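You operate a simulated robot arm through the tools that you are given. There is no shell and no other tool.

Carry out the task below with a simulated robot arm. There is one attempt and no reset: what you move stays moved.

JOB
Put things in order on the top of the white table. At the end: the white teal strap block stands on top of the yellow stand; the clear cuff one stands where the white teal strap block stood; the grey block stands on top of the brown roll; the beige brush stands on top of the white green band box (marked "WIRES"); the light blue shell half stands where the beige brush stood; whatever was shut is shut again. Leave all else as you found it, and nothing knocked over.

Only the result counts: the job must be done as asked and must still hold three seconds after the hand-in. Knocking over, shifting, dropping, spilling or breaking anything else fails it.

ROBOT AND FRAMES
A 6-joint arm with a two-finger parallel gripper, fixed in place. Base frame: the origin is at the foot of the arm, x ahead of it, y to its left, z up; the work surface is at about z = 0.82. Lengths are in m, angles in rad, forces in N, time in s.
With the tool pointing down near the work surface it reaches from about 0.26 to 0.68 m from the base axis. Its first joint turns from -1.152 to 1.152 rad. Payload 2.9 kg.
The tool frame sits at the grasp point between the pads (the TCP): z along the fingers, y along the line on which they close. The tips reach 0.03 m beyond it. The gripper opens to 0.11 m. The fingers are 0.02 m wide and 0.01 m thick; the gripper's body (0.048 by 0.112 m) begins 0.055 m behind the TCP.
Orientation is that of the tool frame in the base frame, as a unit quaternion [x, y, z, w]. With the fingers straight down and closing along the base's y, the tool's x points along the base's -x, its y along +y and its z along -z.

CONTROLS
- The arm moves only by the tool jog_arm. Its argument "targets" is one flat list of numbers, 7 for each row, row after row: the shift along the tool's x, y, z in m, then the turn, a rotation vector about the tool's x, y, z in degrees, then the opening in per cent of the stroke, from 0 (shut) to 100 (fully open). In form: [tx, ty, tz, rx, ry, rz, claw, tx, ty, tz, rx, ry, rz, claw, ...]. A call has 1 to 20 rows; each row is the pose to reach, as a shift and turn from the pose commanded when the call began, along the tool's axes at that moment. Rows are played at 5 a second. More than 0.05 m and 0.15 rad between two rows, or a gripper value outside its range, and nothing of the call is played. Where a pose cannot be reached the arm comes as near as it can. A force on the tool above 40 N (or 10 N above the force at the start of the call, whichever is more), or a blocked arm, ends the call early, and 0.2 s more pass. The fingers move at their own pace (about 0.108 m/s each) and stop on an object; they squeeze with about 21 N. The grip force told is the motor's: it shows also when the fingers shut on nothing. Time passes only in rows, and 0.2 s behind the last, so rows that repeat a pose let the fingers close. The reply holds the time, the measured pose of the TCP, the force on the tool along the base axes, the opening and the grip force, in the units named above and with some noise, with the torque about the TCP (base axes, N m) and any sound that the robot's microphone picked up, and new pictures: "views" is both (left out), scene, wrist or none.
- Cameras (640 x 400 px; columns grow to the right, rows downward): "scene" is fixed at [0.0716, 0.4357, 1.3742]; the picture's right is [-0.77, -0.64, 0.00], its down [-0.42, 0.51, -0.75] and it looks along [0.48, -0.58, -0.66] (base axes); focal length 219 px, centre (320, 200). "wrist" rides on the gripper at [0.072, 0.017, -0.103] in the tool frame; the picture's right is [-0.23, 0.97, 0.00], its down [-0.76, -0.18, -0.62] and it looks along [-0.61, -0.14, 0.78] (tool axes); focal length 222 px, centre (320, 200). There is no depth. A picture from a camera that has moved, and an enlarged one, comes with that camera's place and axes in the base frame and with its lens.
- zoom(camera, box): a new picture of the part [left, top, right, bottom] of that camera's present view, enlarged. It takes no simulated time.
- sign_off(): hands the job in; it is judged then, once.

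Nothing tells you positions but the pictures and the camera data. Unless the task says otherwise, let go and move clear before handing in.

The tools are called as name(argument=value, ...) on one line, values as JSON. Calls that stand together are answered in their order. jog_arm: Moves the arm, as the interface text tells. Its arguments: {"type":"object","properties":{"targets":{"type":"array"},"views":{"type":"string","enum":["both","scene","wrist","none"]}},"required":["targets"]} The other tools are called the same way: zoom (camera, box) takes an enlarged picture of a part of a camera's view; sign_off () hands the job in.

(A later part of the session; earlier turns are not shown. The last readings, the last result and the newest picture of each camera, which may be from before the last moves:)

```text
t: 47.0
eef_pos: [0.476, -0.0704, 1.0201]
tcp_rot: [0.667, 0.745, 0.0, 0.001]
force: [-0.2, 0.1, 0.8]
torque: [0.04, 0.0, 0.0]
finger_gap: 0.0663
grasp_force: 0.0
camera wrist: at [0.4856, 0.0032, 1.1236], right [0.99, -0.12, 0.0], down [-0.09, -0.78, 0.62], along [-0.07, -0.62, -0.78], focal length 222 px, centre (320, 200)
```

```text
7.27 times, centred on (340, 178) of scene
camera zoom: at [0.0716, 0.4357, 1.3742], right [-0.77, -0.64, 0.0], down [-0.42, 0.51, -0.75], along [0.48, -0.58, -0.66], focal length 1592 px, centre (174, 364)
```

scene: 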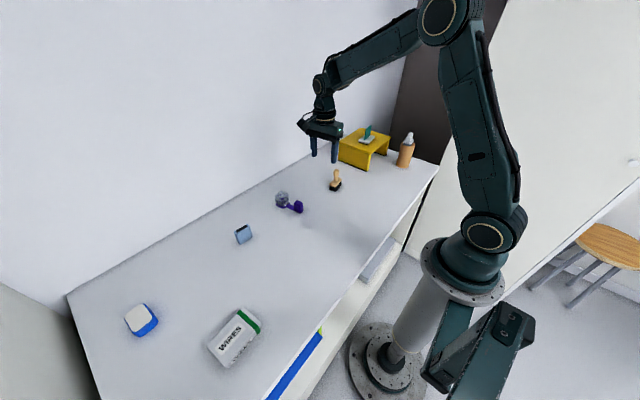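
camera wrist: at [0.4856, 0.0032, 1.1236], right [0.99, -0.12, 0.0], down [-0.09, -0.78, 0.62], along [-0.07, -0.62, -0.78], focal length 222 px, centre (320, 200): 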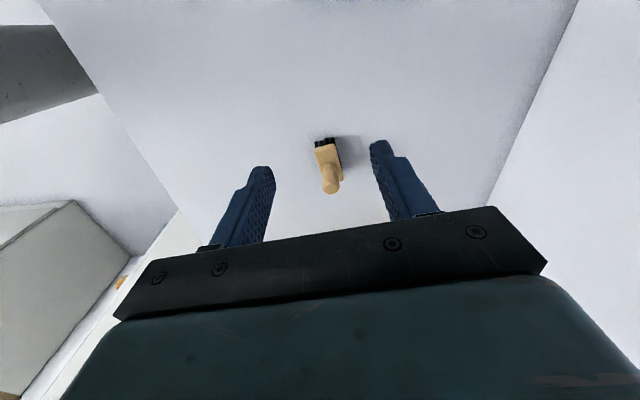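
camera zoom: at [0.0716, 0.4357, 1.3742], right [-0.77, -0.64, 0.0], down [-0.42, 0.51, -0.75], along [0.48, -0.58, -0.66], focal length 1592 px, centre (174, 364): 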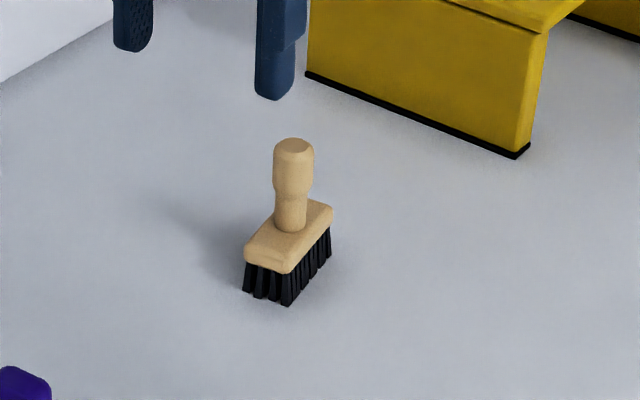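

The brush's handle is at about (0.483, -0.157), top z ≈ 0.90, and its base is centred near (0.482, -0.153) — I'll remember that spot for the shell half. Moving above the handle.

jog_arm(targets=[-0.043, -0.0023, 0.02, 0, 0, 0, 60, -0.0855, -0.0046, 0.04, 0, 0, 0, 60, -0.0855, -0.0046, 0.06, 0, 0, 0, 60, -0.0855, -0.0046, 0.06, 0, 0, 0, 60])

zoom(camera="wrist", box=[220, 60, 400, 220])

zoom(camera="scene", box=[300, 140, 380, 205])

```text
t: 48.0
eef_pos: [0.4828, -0.1562, 0.961]
tcp_rot: [0.667, 0.745, 0.0, 0.0]
force: [-0.3, -0.5, -0.1]
torque: [0.02, 0.01, 0.01]
finger_gap: 0.066
grasp_force: 0.1
camera wrist: at [0.4916, -0.0822, 1.0649], right [0.99, -0.12, 0.0], down [-0.09, -0.78, 0.62], along [-0.07, -0.62, -0.78], focal length 222 px, centre (320, 200)
```

scene: 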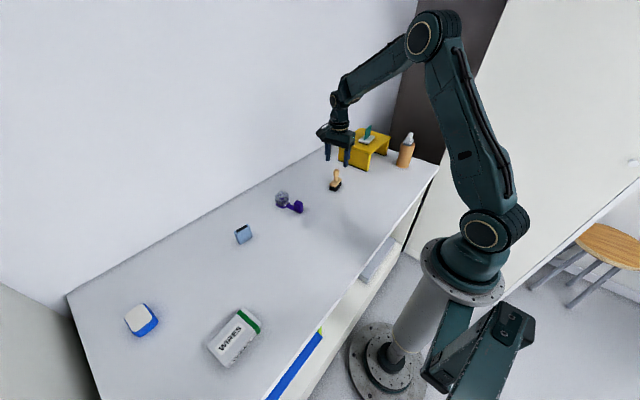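
wrist: 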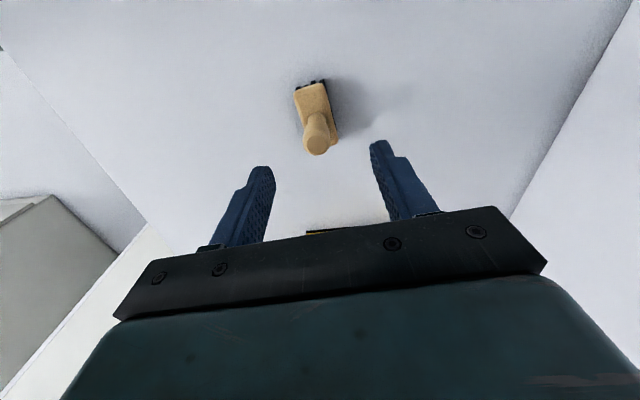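

```text
2.50 times, centred on (310, 140) of wrist
camera zoom: at [0.4916, -0.0822, 1.0649], right [0.99, -0.12, 0.0], down [-0.09, -0.78, 0.62], along [-0.07, -0.62, -0.78], focal length 555 px, centre (345, 350)
```

zoom: 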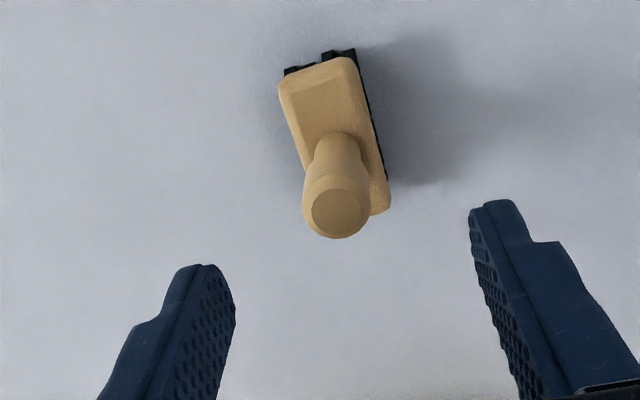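

```text
6.15 times, centred on (340, 172) of scene
camera zoom: at [0.0717, 0.4357, 1.3742], right [-0.77, -0.64, 0.0], down [-0.42, 0.51, -0.75], along [0.48, -0.58, -0.66], focal length 1347 px, centre (197, 369)
```

zoom: 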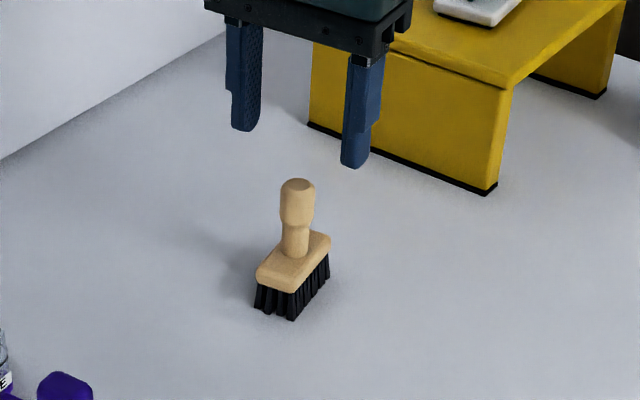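

Aligned over the handle. Lowering to TCP z ≈ 0.886 with the fingers around the handle, then closing.

jog_arm(targets=[-0.0014, -0.0015, 0.03, 0, 0, 0, 60, -0.0014, -0.0015, 0.055, 0, 0, 0, 50, -0.0014, -0.0015, 0.0738, 0, 0, 0, 45, -0.0014, -0.0015, 0.0738, 0, 0, 0, 45])

zoom(camera="wrist", box=[220, 60, 400, 220])

zoom(camera="scene", box=[300, 140, 380, 205])

```text
t: 49.0
eef_pos: [0.4799, -0.155, 0.887]
tcp_rot: [0.667, 0.745, 0.0, 0.0]
force: [1.0, -0.1, 0.2]
torque: [0.02, 0.03, -0.01]
finger_gap: 0.0494
grasp_force: 0.1
camera wrist: at [0.4897, -0.0806, 0.9893], right [0.99, -0.12, 0.0], down [-0.09, -0.78, 0.62], along [-0.07, -0.62, -0.78], focal length 222 px, centre (320, 200)
```

scene: 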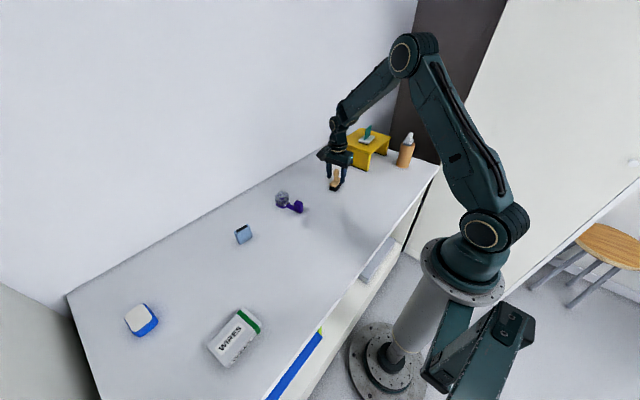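
wrist: 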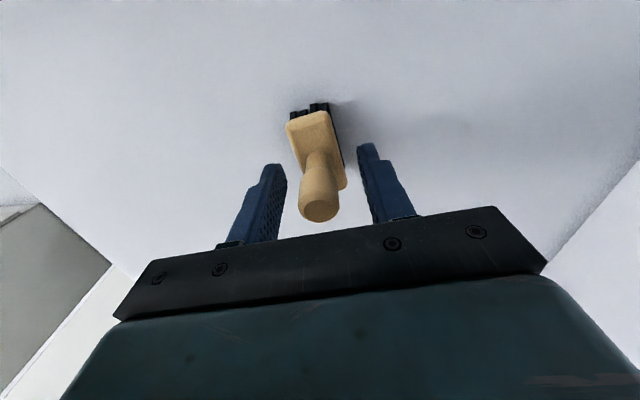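

```text
2.50 times, centred on (310, 140) of wrist
camera zoom: at [0.4897, -0.0806, 0.9893], right [0.99, -0.12, 0.0], down [-0.09, -0.78, 0.62], along [-0.07, -0.62, -0.78], focal length 555 px, centre (345, 350)
```

zoom: 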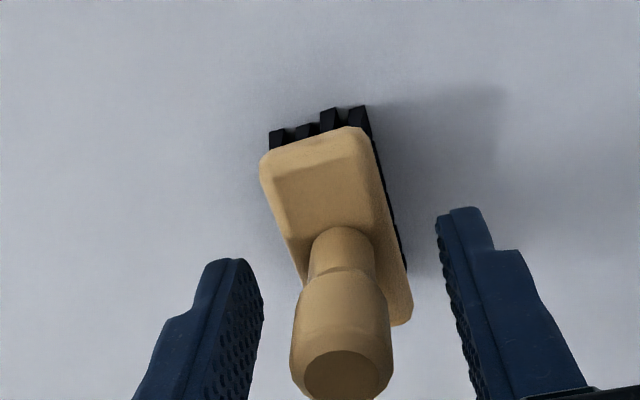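

```text
6.15 times, centred on (340, 172) of scene
camera zoom: at [0.0717, 0.4357, 1.3742], right [-0.77, -0.64, 0.0], down [-0.42, 0.51, -0.75], along [0.48, -0.58, -0.66], focal length 1347 px, centre (197, 369)
```

zoom: 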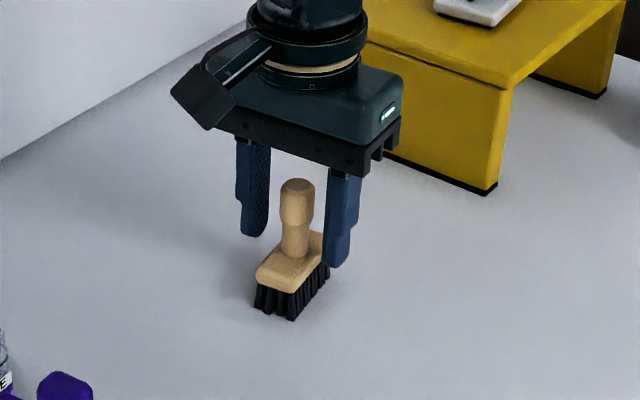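

jog_arm(targets=[0, 0, 0, 0, 0, 0, 30, 0, 0, 0, 0, 0, 0, 20, 0, 0, 0, 0, 0, 0, 0, 0, 0, 0, 0, 0, 0, 0, 0, 0, 0, 0, 0, 0, 0, 0, 0, -0.005, 0, 0, 0, 0, 0, 0, -0.02, 0, 0, 0, 0, 0, 0, -0.05, 0, 0, 0, 0, 0, 0, -0.09, 0, 0, 0, 0, 0, 0, -0.12, 0, 0, 0, 0, 0, 0, -0.12, 0, 0, 0, 0])

zoom(camera="wrist", box=[220, 60, 400, 220])

zoom(camera="scene", box=[290, 110, 390, 190])

```text
t: 51.4
eef_pos: [0.4788, -0.1573, 1.0055]
tcp_rot: [0.667, 0.745, 0.0, 0.0]
force: [-0.1, -0.3, -1.4]
torque: [-0.01, 0.01, -0.02]
finger_gap: 0.0185
grasp_force: 21.1
camera wrist: at [0.4882, -0.0824, 1.1088], right [0.99, -0.12, 0.0], down [-0.09, -0.78, 0.62], along [-0.07, -0.62, -0.78], focal length 222 px, centre (320, 200)
```

scene: 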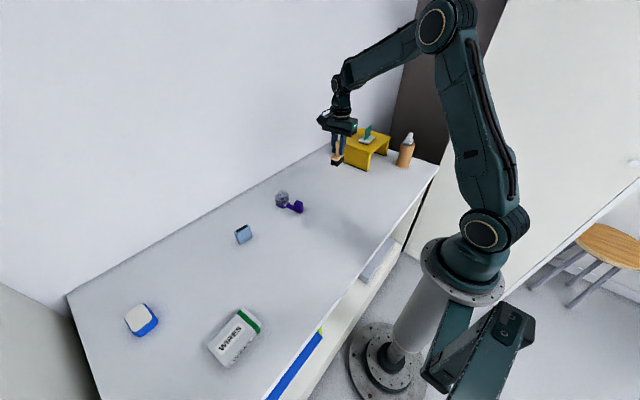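
wrist: 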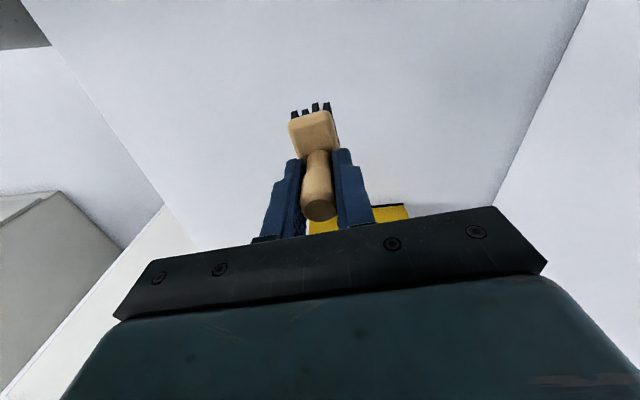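

```text
2.50 times, centred on (310, 140) of wrist
camera zoom: at [0.4882, -0.0824, 1.1088], right [0.99, -0.12, 0.0], down [-0.09, -0.78, 0.62], along [-0.07, -0.62, -0.78], focal length 555 px, centre (345, 350)
```

zoom: 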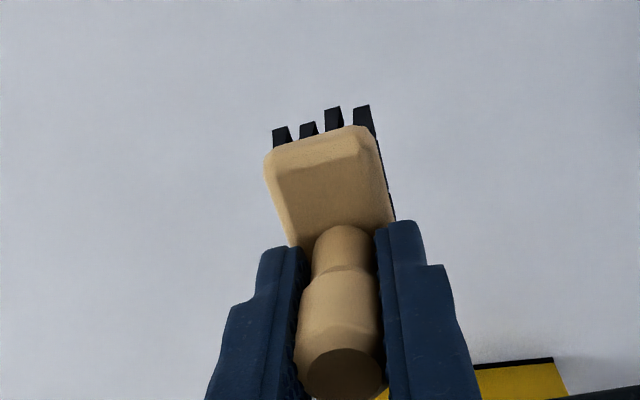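

```text
5.00 times, centred on (340, 150) of scene
camera zoom: at [0.0717, 0.4357, 1.3742], right [-0.77, -0.64, 0.0], down [-0.42, 0.51, -0.75], along [0.48, -0.58, -0.66], focal length 1094 px, centre (220, 450)
```

zoom: 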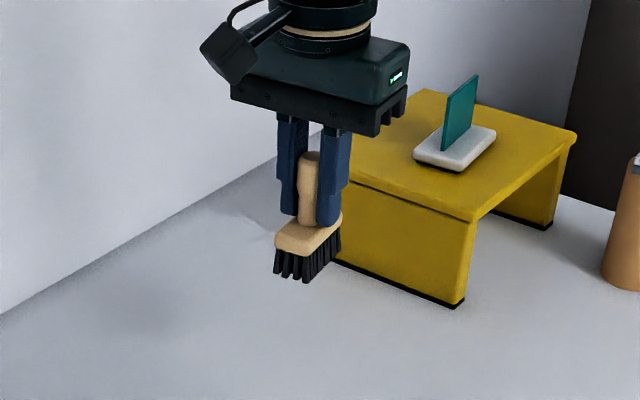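

The brush is held upright (1.4 N). I'll carry it high across the table to the WIRES box area near (0.31, 0.44) and look down on the box.

jog_arm(targets=[0.0204, -0.0035, -0.02, 0, 0, 0, 0, 0.0612, -0.0105, -0.044, 0, 0, 0, 0, 0.102, -0.0174, -0.044, 0, 0, 0, 0, 0.1429, -0.0244, -0.044, 0, 0, 0, 0, 0.1837, -0.0314, -0.044, 0, 0, 0, 0, 0.2245, -0.0384, -0.044, 0, 0, 0, 0, 0.2653, -0.0454, -0.044, 0, 0, 0, 0, 0.3061, -0.0523, -0.044, 0, 0, 0, 0, 0.347, -0.0593, -0.044, 0, 0, 0, 0, 0.3878, -0.0663, -0.044, 0, 0, 0, 0, 0.4286, -0.0733, -0.044, 0, 0, 0, 0, 0.4694, -0.0803, -0.044, 0, 0, 0, 0, 0.5102, -0.0872, -0.044, 0, 0, 0, 0, 0.5511, -0.0942, -0.044, 0, 0, 0, 0, 0.5919, -0.1012, -0.044, 0, 0, 0, 0, 0.6123, -0.1047, -0.044, 0, 0, 0, 0, 0.6123, -0.1047, -0.044, 0, 0, 0, 0])

zoom(camera="wrist", box=[200, 0, 440, 200])

zoom(camera="scene", box=[120, 240, 300, 380])

```text
t: 55.0
eef_pos: [0.3094, 0.4406, 1.0497]
tcp_rot: [0.668, 0.744, 0.0, 0.0]
force: [0.4, -0.9, -0.8]
torque: [-0.01, -0.01, -0.02]
finger_gap: 0.0183
grasp_force: 21.2
camera wrist: at [0.3181, 0.5149, 1.1527], right [0.99, -0.12, 0.0], down [-0.09, -0.78, 0.62], along [-0.07, -0.62, -0.78], focal length 222 px, centre (320, 200)
```

scene: 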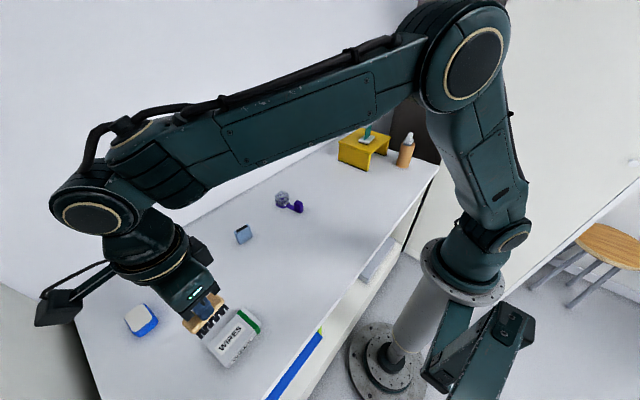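
wrist: 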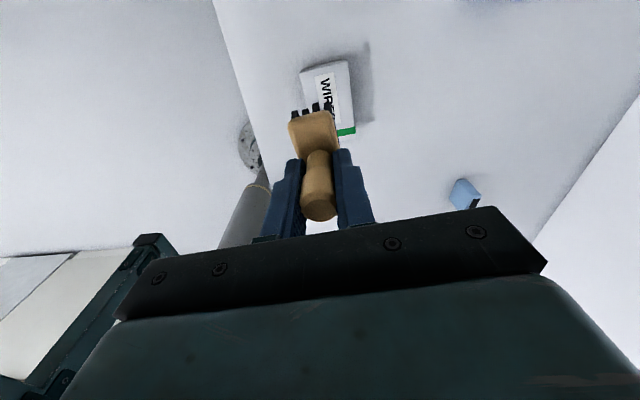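

```text
2.00 times, centred on (320, 100) of wrist
camera zoom: at [0.3181, 0.5149, 1.1527], right [0.99, -0.12, 0.0], down [-0.09, -0.78, 0.62], along [-0.07, -0.62, -0.78], focal length 444 px, centre (320, 400)
```

zoom: 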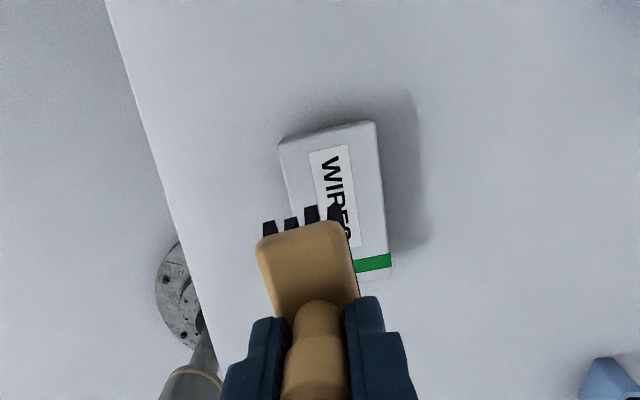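

```text
2.86 times, centred on (210, 310) of scene
camera zoom: at [0.0716, 0.4358, 1.3742], right [-0.77, -0.64, 0.0], down [-0.42, 0.51, -0.75], along [0.48, -0.58, -0.66], focal length 625 px, centre (634, -114)
```

zoom: 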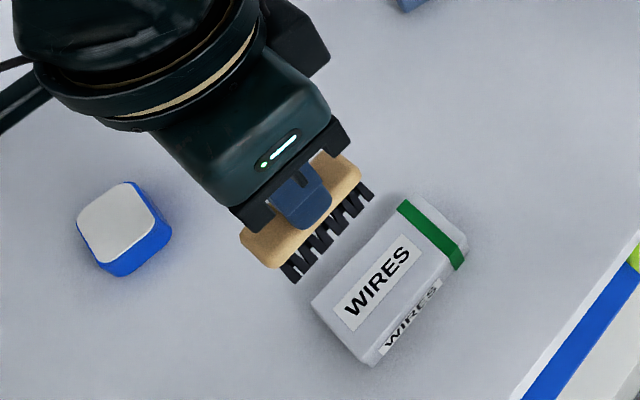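

zoom(camera="scene", box=[200, 300, 272, 372])

zoom(camera="wrist", box=[280, 40, 400, 150])

```text
5.56 times, centred on (236, 336) of scene
camera zoom: at [0.0716, 0.4358, 1.3742], right [-0.77, -0.64, 0.0], down [-0.42, 0.51, -0.75], along [0.48, -0.58, -0.66], focal length 1216 px, centre (787, -556)
```

zoom: 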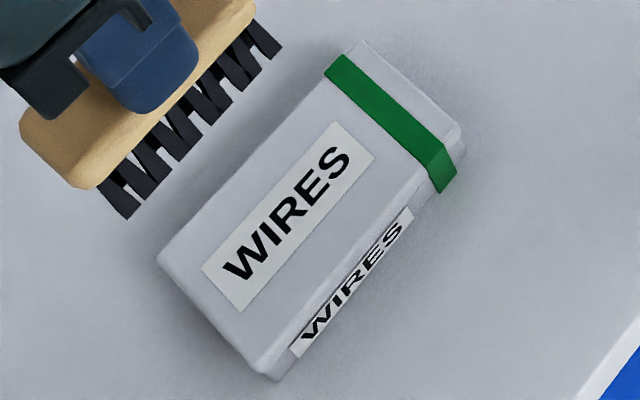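

```text
3.64 times, centred on (340, 95) of wrist
camera zoom: at [0.3181, 0.5149, 1.1527], right [0.99, -0.12, 0.0], down [-0.09, -0.78, 0.62], along [-0.07, -0.62, -0.78], focal length 808 px, centre (247, 582)
```

zoom: 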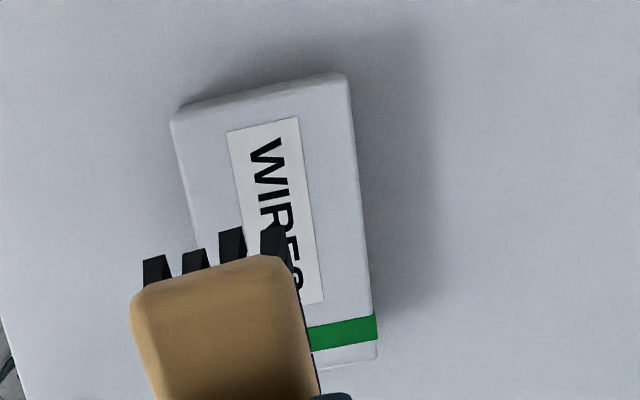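

The WIRES box lies flat, centred near (0.3225, 0.4255), about 57 × 95 mm and ~3 cm tall, with its long side along my gripper heading — the brush base fits on it. I'll centre over it and lower to a check height.

jog_arm(targets=[-0.0087, 0.0054, 0.02, 0, 0, 0, 0, -0.0173, 0.0107, 0.05, 0, 0, 0, 0, -0.0173, 0.0107, 0.08, 0, 0, 0, 0, -0.0173, 0.0107, 0.1, 0, 0, 0, 0, -0.0173, 0.0107, 0.1, 0, 0, 0, 0])

zoom(camera="wrist", box=[220, 40, 400, 200])

zoom(camera="scene", box=[180, 280, 290, 380])

```text
t: 56.2
eef_pos: [0.323, 0.4246, 0.9466]
tcp_rot: [0.667, 0.745, 0.001, 0.0]
force: [0.0, -0.4, -1.2]
torque: [0.02, -0.04, 0.0]
finger_gap: 0.0184
grasp_force: 21.5
camera wrist: at [0.3319, 0.4987, 1.051], right [0.99, -0.12, 0.0], down [-0.09, -0.78, 0.62], along [-0.07, -0.62, -0.78], focal length 222 px, centre (320, 200)
```

scene: 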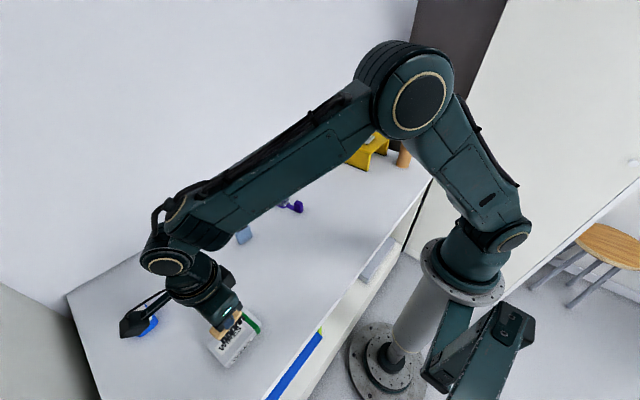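
wrist: 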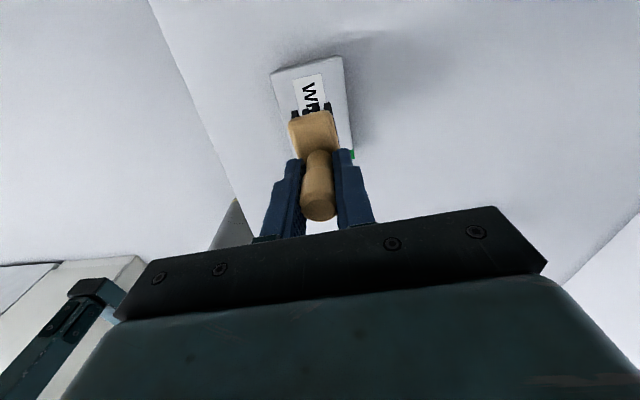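

```text
2.50 times, centred on (310, 120) of wrist
camera zoom: at [0.3319, 0.4987, 1.051], right [0.99, -0.12, 0.0], down [-0.09, -0.78, 0.62], along [-0.07, -0.62, -0.78], focal length 555 px, centre (345, 400)
```

zoom: 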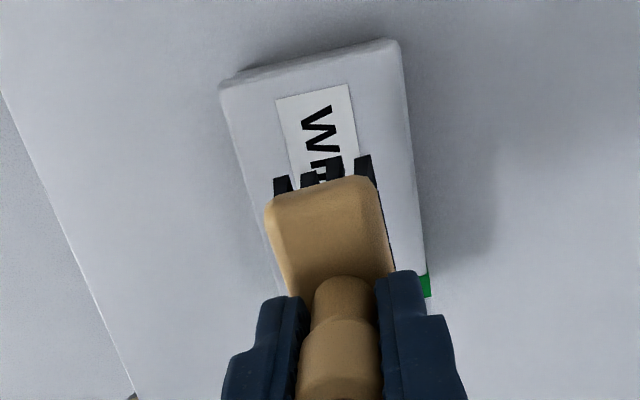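

```text
4.00 times, centred on (235, 330) of scene
camera zoom: at [0.0717, 0.4357, 1.3742], right [-0.77, -0.64, 0.0], down [-0.42, 0.51, -0.75], along [0.48, -0.58, -0.66], focal length 876 px, centre (660, -320)
```

zoom: 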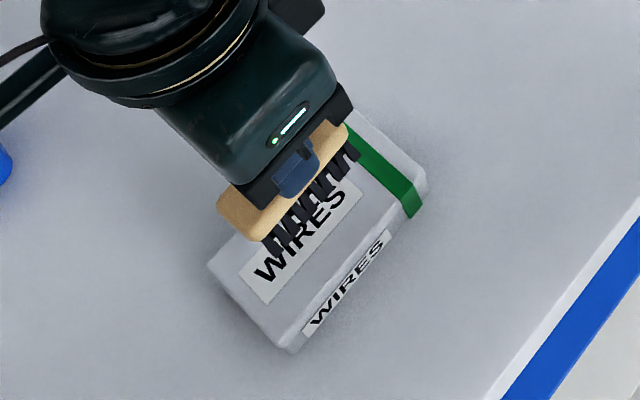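

The brush is centred over the box. Now I'll lower to TCP 0.932 and then creep down to contact.

jog_arm(targets=[0, 0, 0.008, 0, 0, 0, 0, 0, 0, 0.015, 0, 0, 0, 0, 0, 0, 0.018, 0, 0, 0, 0, 0, 0, 0.021, 0, 0, 0, 0, 0, 0, 0.021, 0, 0, 0, 0], views="none")

```text
t: 57.4
eef_pos: [0.3217, 0.4254, 0.9287]
tcp_rot: [0.667, 0.745, 0.0, -0.001]
force: [0.6, 0.0, -0.7]
torque: [-0.01, 0.0, 0.01]
finger_gap: 0.0187
grasp_force: 21.2
```

jog_arm(targets=[0, 0, 0.001, 0, 0, 0, 0, 0, 0, 0.002, 0, 0, 0, 0, 0, 0, 0.003, 0, 0, 0, 0, 0, 0, 0.003, 0, 0, 0, 0], views="none")

```text
t: 58.4
eef_pos: [0.3231, 0.4241, 0.9272]
tcp_rot: [0.667, 0.745, 0.0, 0.0]
force: [0.2, 0.5, -0.6]
torque: [0.05, 0.01, -0.01]
finger_gap: 0.0183
grasp_force: 21.1
```

jog_arm(targets=[0, 0, 0.001, 0, 0, 0, 0, 0, 0, 0.002, 0, 0, 0, 0, 0, 0, 0.003, 0, 0, 0, 0, 0, 0, 0.003, 0, 0, 0, 0], views="none")

```text
t: 59.4
eef_pos: [0.3211, 0.4246, 0.9232]
tcp_rot: [0.667, 0.745, 0.001, -0.001]
force: [0.1, 0.3, -0.4]
torque: [0.03, 0.01, -0.04]
finger_gap: 0.0185
grasp_force: 20.8
```

jog_arm(targets=[0, 0, 0.001, 0, 0, 0, 0, 0, 0, 0.002, 0, 0, 0, 0, 0, 0, 0.003, 0, 0, 0, 0, 0, 0, 0.003, 0, 0, 0, 0], views="scene")

zoom(camera="scene", box=[190, 290, 290, 380])

```text
t: 60.4
eef_pos: [0.3228, 0.4241, 0.9195]
tcp_rot: [0.667, 0.745, 0.001, -0.001]
force: [0.4, 0.5, -0.4]
torque: [0.03, -0.03, 0.01]
finger_gap: 0.0186
grasp_force: 21.0
```

scene: 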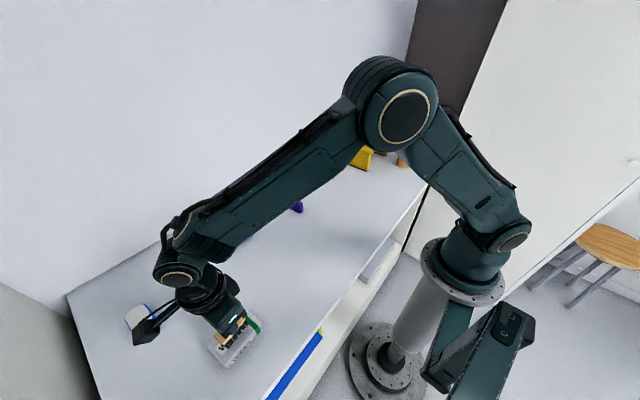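

```text
4.44 times, centred on (240, 335) of scene
camera zoom: at [0.0717, 0.4357, 1.3742], right [-0.77, -0.64, 0.0], down [-0.42, 0.51, -0.75], along [0.48, -0.58, -0.66], focal length 973 px, centre (676, -400)
```

zoom: 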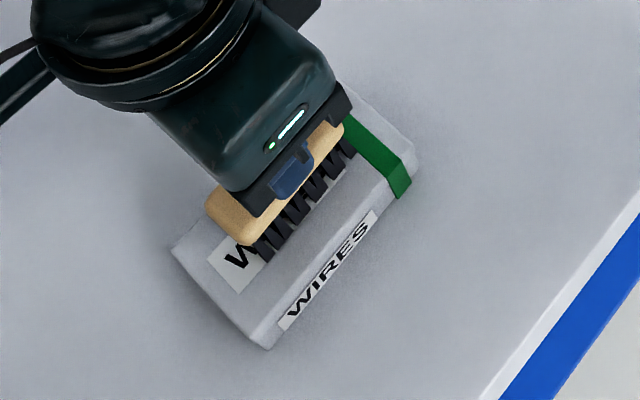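

No contact yet at TCP 0.920; continuing in small steps.

jog_arm(targets=[0, 0, 0.001, 0, 0, 0, 0, 0, 0, 0.002, 0, 0, 0, 0, 0, 0, 0.003, 0, 0, 0, 0, 0, 0, 0.003, 0, 0, 0, 0], views="none")

```text
t: 61.4
eef_pos: [0.3218, 0.4243, 0.9163]
tcp_rot: [0.667, 0.745, 0.0, 0.0]
force: [0.0, 0.8, -0.4]
torque: [0.02, -0.04, 0.0]
finger_gap: 0.0185
grasp_force: 21.2
```

jog_arm(targets=[0, 0, 0.001, 0, 0, 0, 0, 0, 0, 0.002, 0, 0, 0, 0, 0, 0, 0.0025, 0, 0, 0, 0, 0, 0, 0.0025, 0, 0, 0, 0], views="none")

```text
t: 62.4
eef_pos: [0.3217, 0.4249, 0.9171]
tcp_rot: [0.667, 0.745, 0.001, 0.001]
force: [-2.1, -3.2, 17.7]
torque: [-0.22, 0.11, 0.02]
finger_gap: 0.0185
grasp_force: 22.0
```

Contact (17.7 N). I'll back off to relieve it.

jog_arm(targets=[0, 0, -0.001, 0, 0, 0, 0, 0, 0, -0.002, 0, 0, 0, 0, 0, 0, -0.002, 0, 0, 0, 0], views="none")

```text
t: 63.2
eef_pos: [0.3223, 0.4246, 0.9165]
tcp_rot: [0.667, 0.745, 0.0, 0.0]
force: [2.5, 0.3, 4.3]
torque: [0.17, -0.08, -0.04]
finger_gap: 0.0184
grasp_force: 21.2
```

jog_arm(targets=[0, 0, -0.0003, 0, 0, 0, 18, 0, 0, -0.0003, 0, 0, 0, 23, 0, 0, -0.0003, 0, 0, 0, 30, 0, 0, -0.0003, 0, 0, 0, 45, 0, 0, -0.0003, 0, 0, 0, 45, 0, 0, -0.02, 0, 0, 0, 45, 0, 0, -0.05, 0, 0, 0, 50, 0, 0, -0.08, 0, 0, 0, 60, 0, 0, -0.11, 0, 0, 0, 60, 0, 0, -0.11, 0, 0, 0, 60])

zoom(camera="scene", box=[180, 280, 290, 380])

zoom(camera="wrist", box=[220, 0, 400, 180])

```text
t: 65.4
eef_pos: [0.3239, 0.4239, 1.026]
tcp_rot: [0.668, 0.744, 0.0, 0.0]
force: [0.2, -0.5, 0.0]
torque: [0.02, -0.01, -0.02]
finger_gap: 0.0658
grasp_force: 0.1
camera wrist: at [0.3323, 0.4984, 1.1279], right [0.99, -0.12, 0.0], down [-0.09, -0.78, 0.62], along [-0.07, -0.62, -0.78], focal length 222 px, centre (320, 200)
```

scene: 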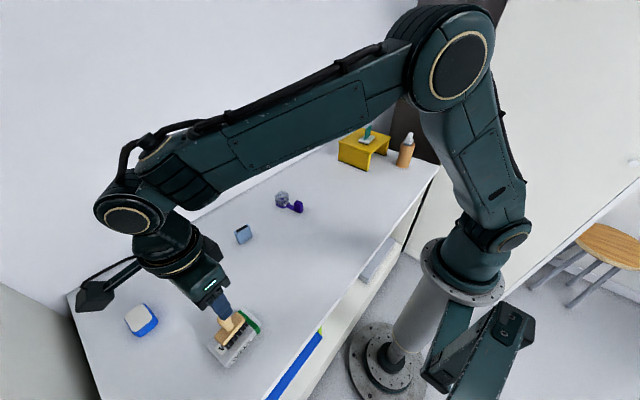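
wrist: 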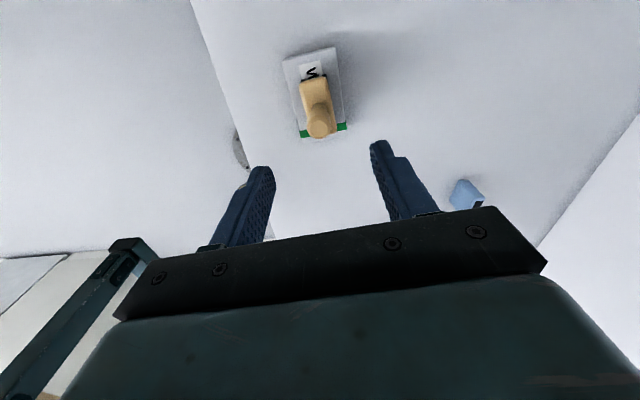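

```text
4.00 times, centred on (235, 330) of scene
camera zoom: at [0.0716, 0.4357, 1.3742], right [-0.77, -0.64, 0.0], down [-0.42, 0.51, -0.75], along [0.48, -0.58, -0.66], focal length 876 px, centre (660, -320)
```

zoom: 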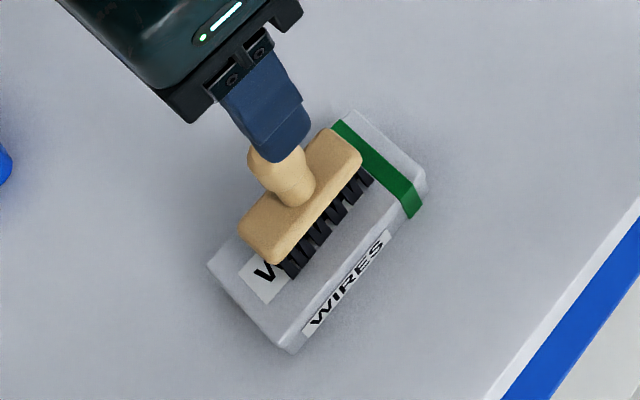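

```text
2.22 times, centred on (310, 90) of wrist
camera zoom: at [0.3323, 0.4984, 1.1279], right [0.99, -0.12, 0.0], down [-0.09, -0.78, 0.62], along [-0.07, -0.62, -0.78], focal length 494 px, centre (342, 444)
```

zoom: 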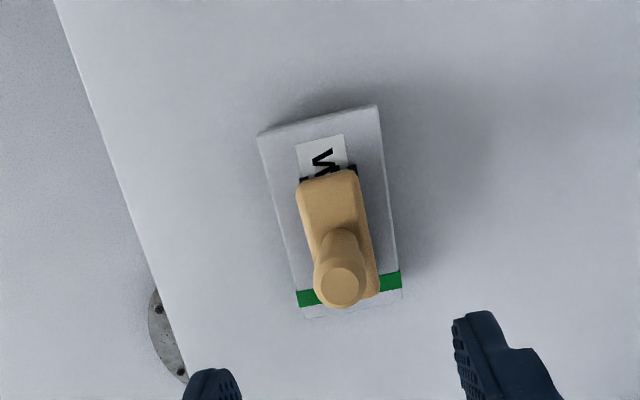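

The brush stands on the WIRES box and the box hasn't moved. Next, the light blue shell half near (0.545, 0.242): moving to look at it.

jog_arm(targets=[-0.0246, 0.0346, -0.01, 0, 0, 0, 60, -0.0492, 0.0691, -0.01, 0, 0, 0, 60, -0.0739, 0.1037, -0.01, 0, 0, 0, 60, -0.0985, 0.1383, -0.01, 0, 0, 0, 60, -0.1231, 0.1728, 0, 0, 0, 0, 60, -0.1477, 0.2074, 0.01, 0, 0, 0, 60, -0.1477, 0.2074, 0.01, 0, 0, 0, 60])

zoom(camera="wrist", box=[220, 40, 400, 200])

zoom(camera="scene", box=[210, 200, 290, 260])

```text
t: 67.0
eef_pos: [0.544, 0.2994, 1.0167]
tcp_rot: [0.667, 0.745, 0.0, 0.0]
force: [-0.6, 0.1, -0.3]
torque: [-0.01, -0.02, -0.05]
finger_gap: 0.0661
grasp_force: 0.1
camera wrist: at [0.5541, 0.3732, 1.1195], right [0.99, -0.12, 0.0], down [-0.09, -0.78, 0.62], along [-0.07, -0.62, -0.78], focal length 222 px, centre (320, 200)
```

scene: 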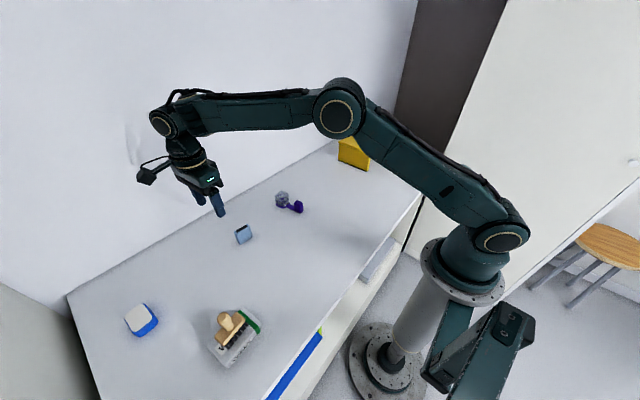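
wrist: 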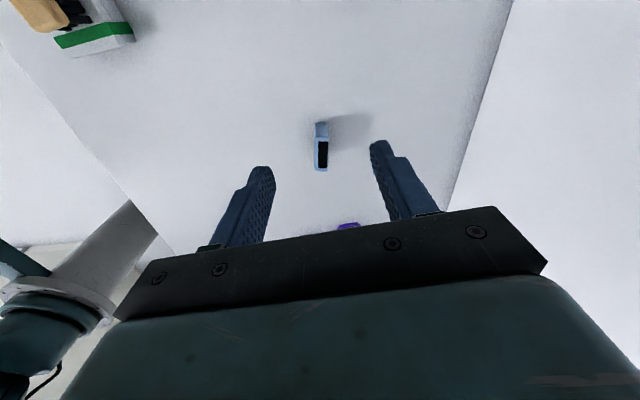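

```text
2.50 times, centred on (310, 120) of wrist
camera zoom: at [0.5541, 0.3732, 1.1195], right [0.99, -0.12, 0.0], down [-0.09, -0.78, 0.62], along [-0.07, -0.62, -0.78], focal length 555 px, centre (345, 400)
```

zoom: 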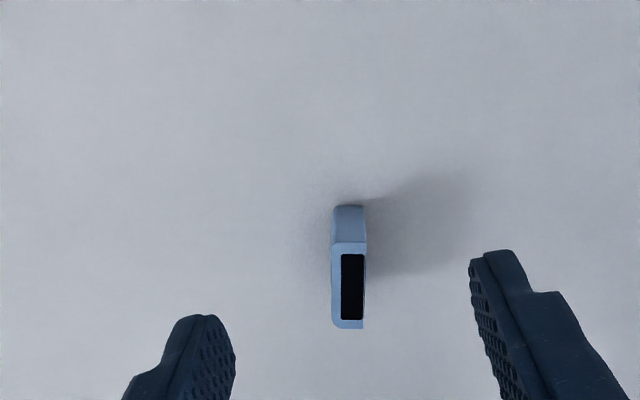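

```text
6.67 times, centred on (250, 230) of scene
camera zoom: at [0.0717, 0.4357, 1.3742], right [-0.77, -0.64, 0.0], down [-0.42, 0.51, -0.75], along [0.48, -0.58, -0.66], focal length 1459 px, centre (787, 0)
```

zoom: 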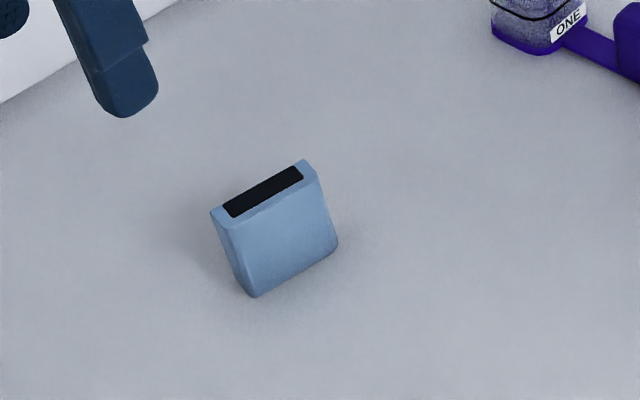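

The shell half stands upright, ~16 mm thick, ~46 mm long and ~50 mm tall, centred near (0.5415, 0.2455), turned about 13° from my gripper heading. I'll turn to match it and hover above.

jog_arm(targets=[-0.0269, -0.0048, 0.03, 0, 0, 6.45, 60, -0.0538, -0.0095, 0.06, 0, 0, 12.9, 60, -0.0538, -0.0095, 0.09, 0, 0, 12.9, 50, -0.0538, -0.0095, 0.0965, 0, 0, 12.9, 50, -0.0538, -0.0095, 0.0965, 0, 0, 12.9, 50])

zoom(camera="wrist", box=[220, 40, 400, 220])

zoom(camera="scene", box=[200, 190, 290, 260])

```text
t: 68.2
eef_pos: [0.5406, 0.2448, 0.9197]
tcp_rot: [0.746, 0.665, 0.0, 0.0]
force: [0.0, -0.2, 0.1]
torque: [0.02, 0.0, 0.03]
finger_gap: 0.0548
grasp_force: 0.1
camera wrist: at [0.5664, 0.3163, 1.0227], right [0.94, -0.34, 0.0], down [-0.26, -0.74, 0.62], along [-0.21, -0.59, -0.78], focal length 222 px, centre (320, 200)
```

scene: 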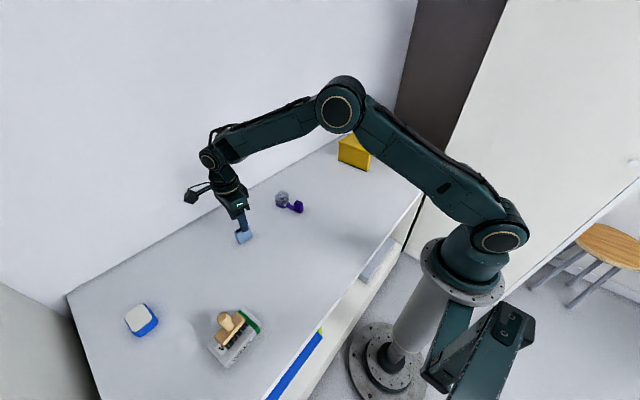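
wrist: 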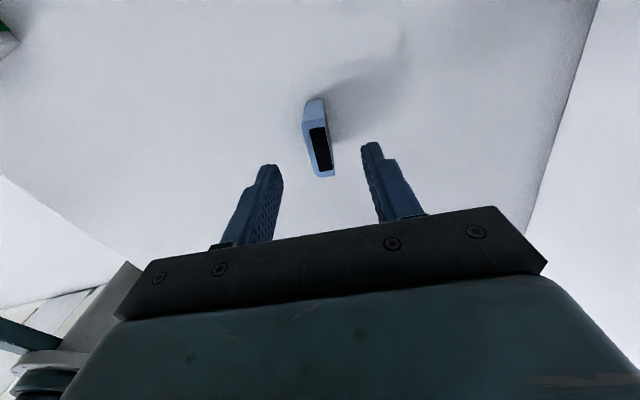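

```text
2.22 times, centred on (310, 130) of wrist
camera zoom: at [0.5664, 0.3163, 1.0227], right [0.94, -0.34, 0.0], down [-0.26, -0.74, 0.62], along [-0.21, -0.59, -0.78], focal length 494 px, centre (342, 356)
```

zoom: 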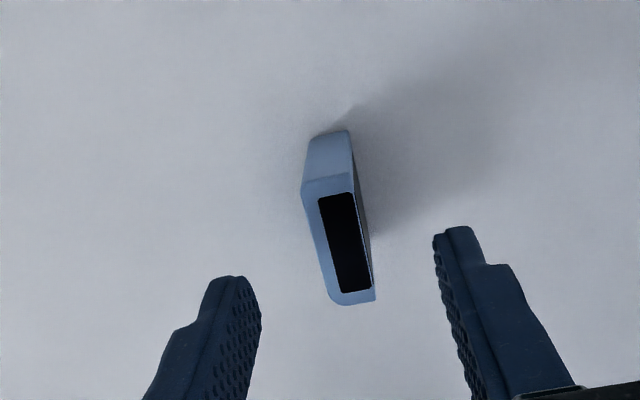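

```text
5.71 times, centred on (245, 225) of scene
camera zoom: at [0.0717, 0.4357, 1.3742], right [-0.77, -0.64, 0.0], down [-0.42, 0.51, -0.75], along [0.48, -0.58, -0.66], focal length 1251 px, centre (749, 57)
```

zoom: 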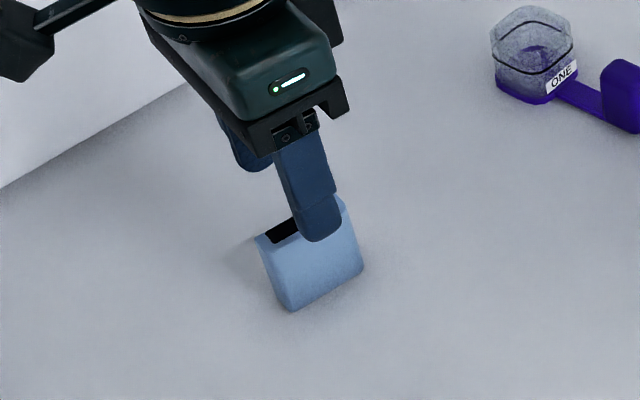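

Aligned exactly over the shell half. Lowering to TCP z ≈ 0.857 and closing on its two flat faces.

jog_arm(targets=[0, 0, 0.03, 0, 0, 0, 50, 0, 0, 0.05, 0, 0, 0, 50, 0, 0, 0.063, 0, 0, 0, 45, 0, 0, 0.063, 0, 0, 0, 45])

zoom(camera="wrist", box=[220, 60, 400, 240])

```text
t: 69.2
eef_pos: [0.5426, 0.2449, 0.8574]
tcp_rot: [0.746, 0.665, 0.0, -0.001]
force: [0.0, -0.8, -0.8]
torque: [-0.01, 0.03, 0.02]
finger_gap: 0.0497
grasp_force: 0.1
camera wrist: at [0.5674, 0.3166, 0.9606], right [0.94, -0.34, 0.0], down [-0.26, -0.74, 0.62], along [-0.21, -0.59, -0.78], focal length 222 px, centre (320, 200)
```

scene: 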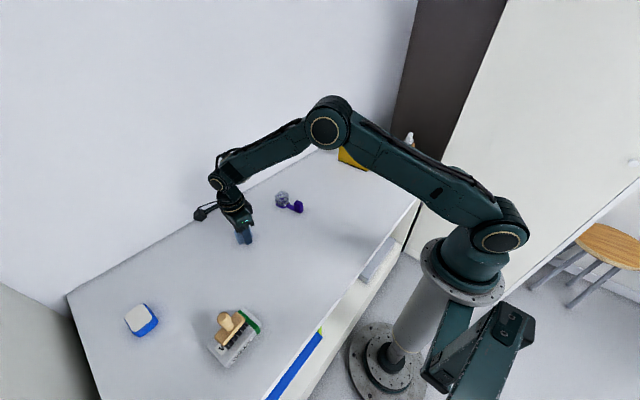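
wrist: 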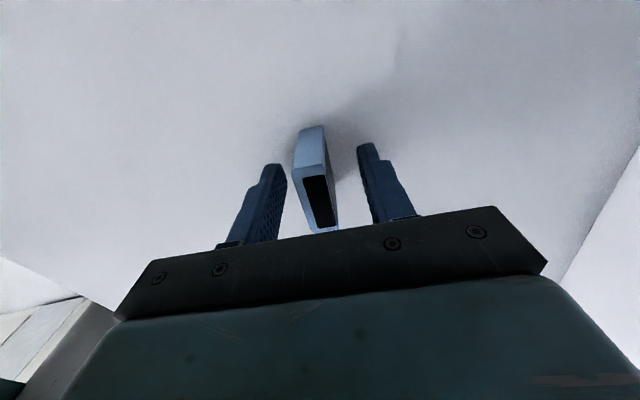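

```text
2.22 times, centred on (310, 150) of wrist
camera zoom: at [0.5674, 0.3166, 0.9606], right [0.94, -0.34, 0.0], down [-0.26, -0.74, 0.62], along [-0.21, -0.59, -0.78], focal length 494 px, centre (342, 311)
```

zoom: 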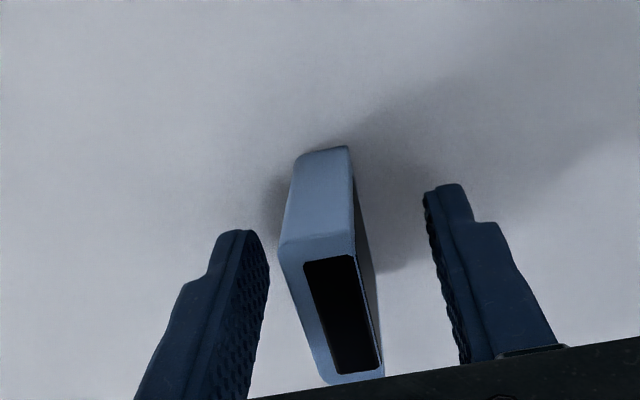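

jog_arm(targets=[0, 0, 0, 0, 0, 0, 30, 0, 0, 0, 0, 0, 0, 20, 0, 0, 0, 0, 0, 0, 0, 0, 0, 0, 0, 0, 0, 0, 0, 0, 0, 0, 0, 0, 0, 0, 0, 0, 0, 0, 0, 0], views="wrist")

zoom(camera="wrist", box=[220, 60, 400, 240])

```text
t: 70.6
eef_pos: [0.542, 0.2459, 0.8574]
tcp_rot: [0.746, 0.666, 0.0, 0.0]
force: [0.0, 0.8, 0.2]
torque: [0.0, 0.0, 0.01]
finger_gap: 0.0165
grasp_force: 21.4
camera wrist: at [0.5674, 0.3166, 0.9608], right [0.94, -0.34, 0.0], down [-0.26, -0.74, 0.62], along [-0.21, -0.59, -0.78], focal length 222 px, centre (320, 200)
```

wrist: 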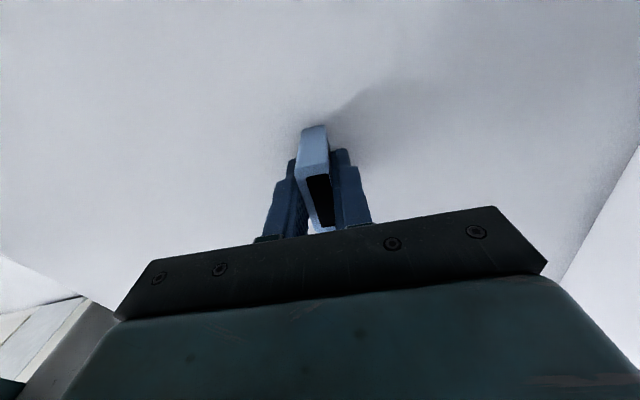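

```text
2.22 times, centred on (310, 150) of wrist
camera zoom: at [0.5674, 0.3166, 0.9608], right [0.94, -0.34, 0.0], down [-0.26, -0.74, 0.62], along [-0.21, -0.59, -0.78], focal length 494 px, centre (342, 311)
```

zoom: 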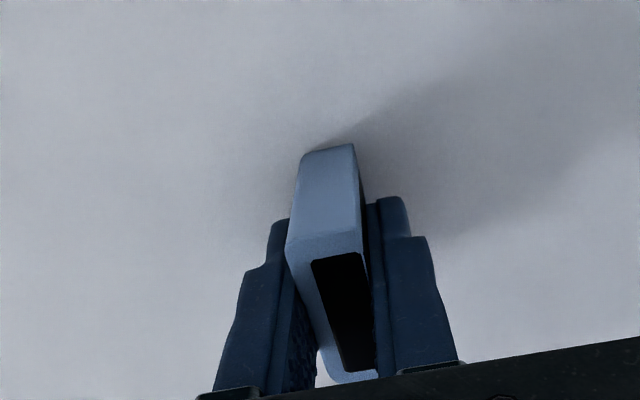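

Gripped (16.5 mm). Lifting and carrying it over to the brush's former spot at (0.481, -0.155), high enough to clear the clear cuff piece.

jog_arm(targets=[0, 0, -0.01, 0, 0, 0, 0, 0, 0, -0.04, 0, 0, 0, 0, 0, 0, -0.08, 0, 0, 0, 0, 0, 0, -0.12, 0, 0, 0, 0, -0.0225, -0.0008, -0.13, 0, 0, 0, 0, -0.0675, -0.0023, -0.13, 0, 0, 0, 0, -0.1124, -0.0039, -0.13, 0, 0, 0, 0, -0.1574, -0.0055, -0.13, 0, 0, 0, 0, -0.2024, -0.007, -0.13, 0, 0, 0, 0, -0.2474, -0.0086, -0.13, 0, 0, 0, 0, -0.2924, -0.0102, -0.13, 0, 0, 0, 0, -0.3373, -0.0117, -0.13, 0, 0, 0, 0, -0.3823, -0.0133, -0.12, 0, 0, 0, 0, -0.4048, -0.0141, -0.09, 0, 0, 0, 0, -0.4048, -0.0141, -0.06, 0, 0, 0, 0, -0.4048, -0.0141, -0.04, 0, 0, 0, 0, -0.4048, -0.0141, -0.04, 0, 0, 0, 0])

zoom(camera="wrist", box=[220, 60, 400, 240])

zoom(camera="scene", box=[270, 120, 390, 215])

```text
t: 74.2
eef_pos: [0.4785, -0.1563, 0.8963]
tcp_rot: [0.747, 0.665, 0.0, 0.001]
force: [-0.6, -1.1, -1.0]
torque: [0.0, 0.0, 0.01]
finger_gap: 0.0163
grasp_force: 21.7
camera wrist: at [0.504, -0.0863, 0.999], right [0.94, -0.34, 0.0], down [-0.26, -0.74, 0.62], along [-0.21, -0.59, -0.78], focal length 222 px, centre (320, 200)
```

scene: 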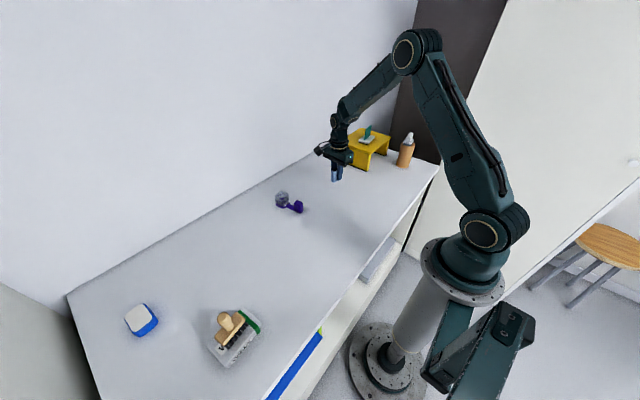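
wrist: 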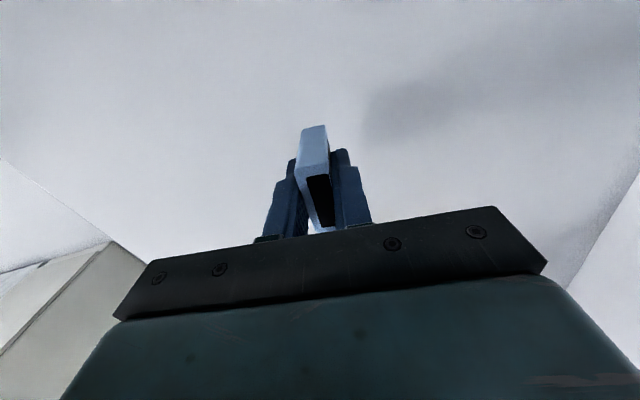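

```text
2.22 times, centred on (310, 150) of wrist
camera zoom: at [0.504, -0.0863, 0.999], right [0.94, -0.34, 0.0], down [-0.26, -0.74, 0.62], along [-0.21, -0.59, -0.78], focal length 494 px, centre (342, 311)
```

zoom: 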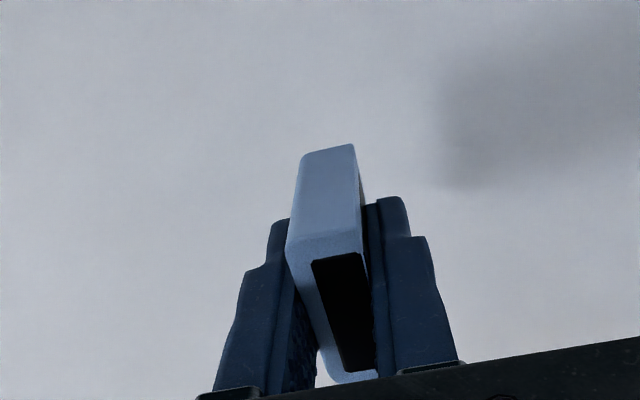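

```text
4.21 times, centred on (330, 168) of scene
camera zoom: at [0.0717, 0.4357, 1.3742], right [-0.77, -0.64, 0.0], down [-0.42, 0.51, -0.75], along [0.48, -0.58, -0.66], focal length 922 px, centre (278, 337)
```

zoom: 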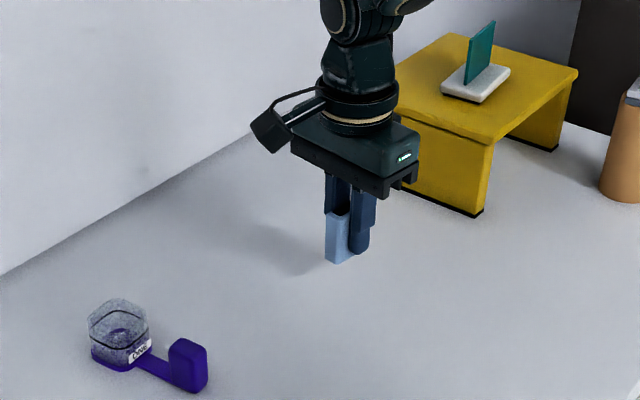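

It's above the brush's old spot. Lowering to just above the surface, then to contact.

jog_arm(targets=[0, 0, 0.015, 0, 0, 0, 0, 0, 0, 0.028, 0, 0, 0, 0, 0, 0, 0.034, 0, 0, 0, 0, 0, 0, 0.037, 0, 0, 0, 0, 0, 0, 0.0393, 0, 0, 0, 0, 0, 0, 0.0393, 0, 0, 0, 0], views="none")

```text
t: 75.6
eef_pos: [0.4818, -0.1551, 0.858]
tcp_rot: [0.746, 0.665, 0.001, 0.0]
force: [-1.9, 0.4, 6.7]
torque: [0.02, 0.04, -0.01]
finger_gap: 0.016
grasp_force: 21.2
```

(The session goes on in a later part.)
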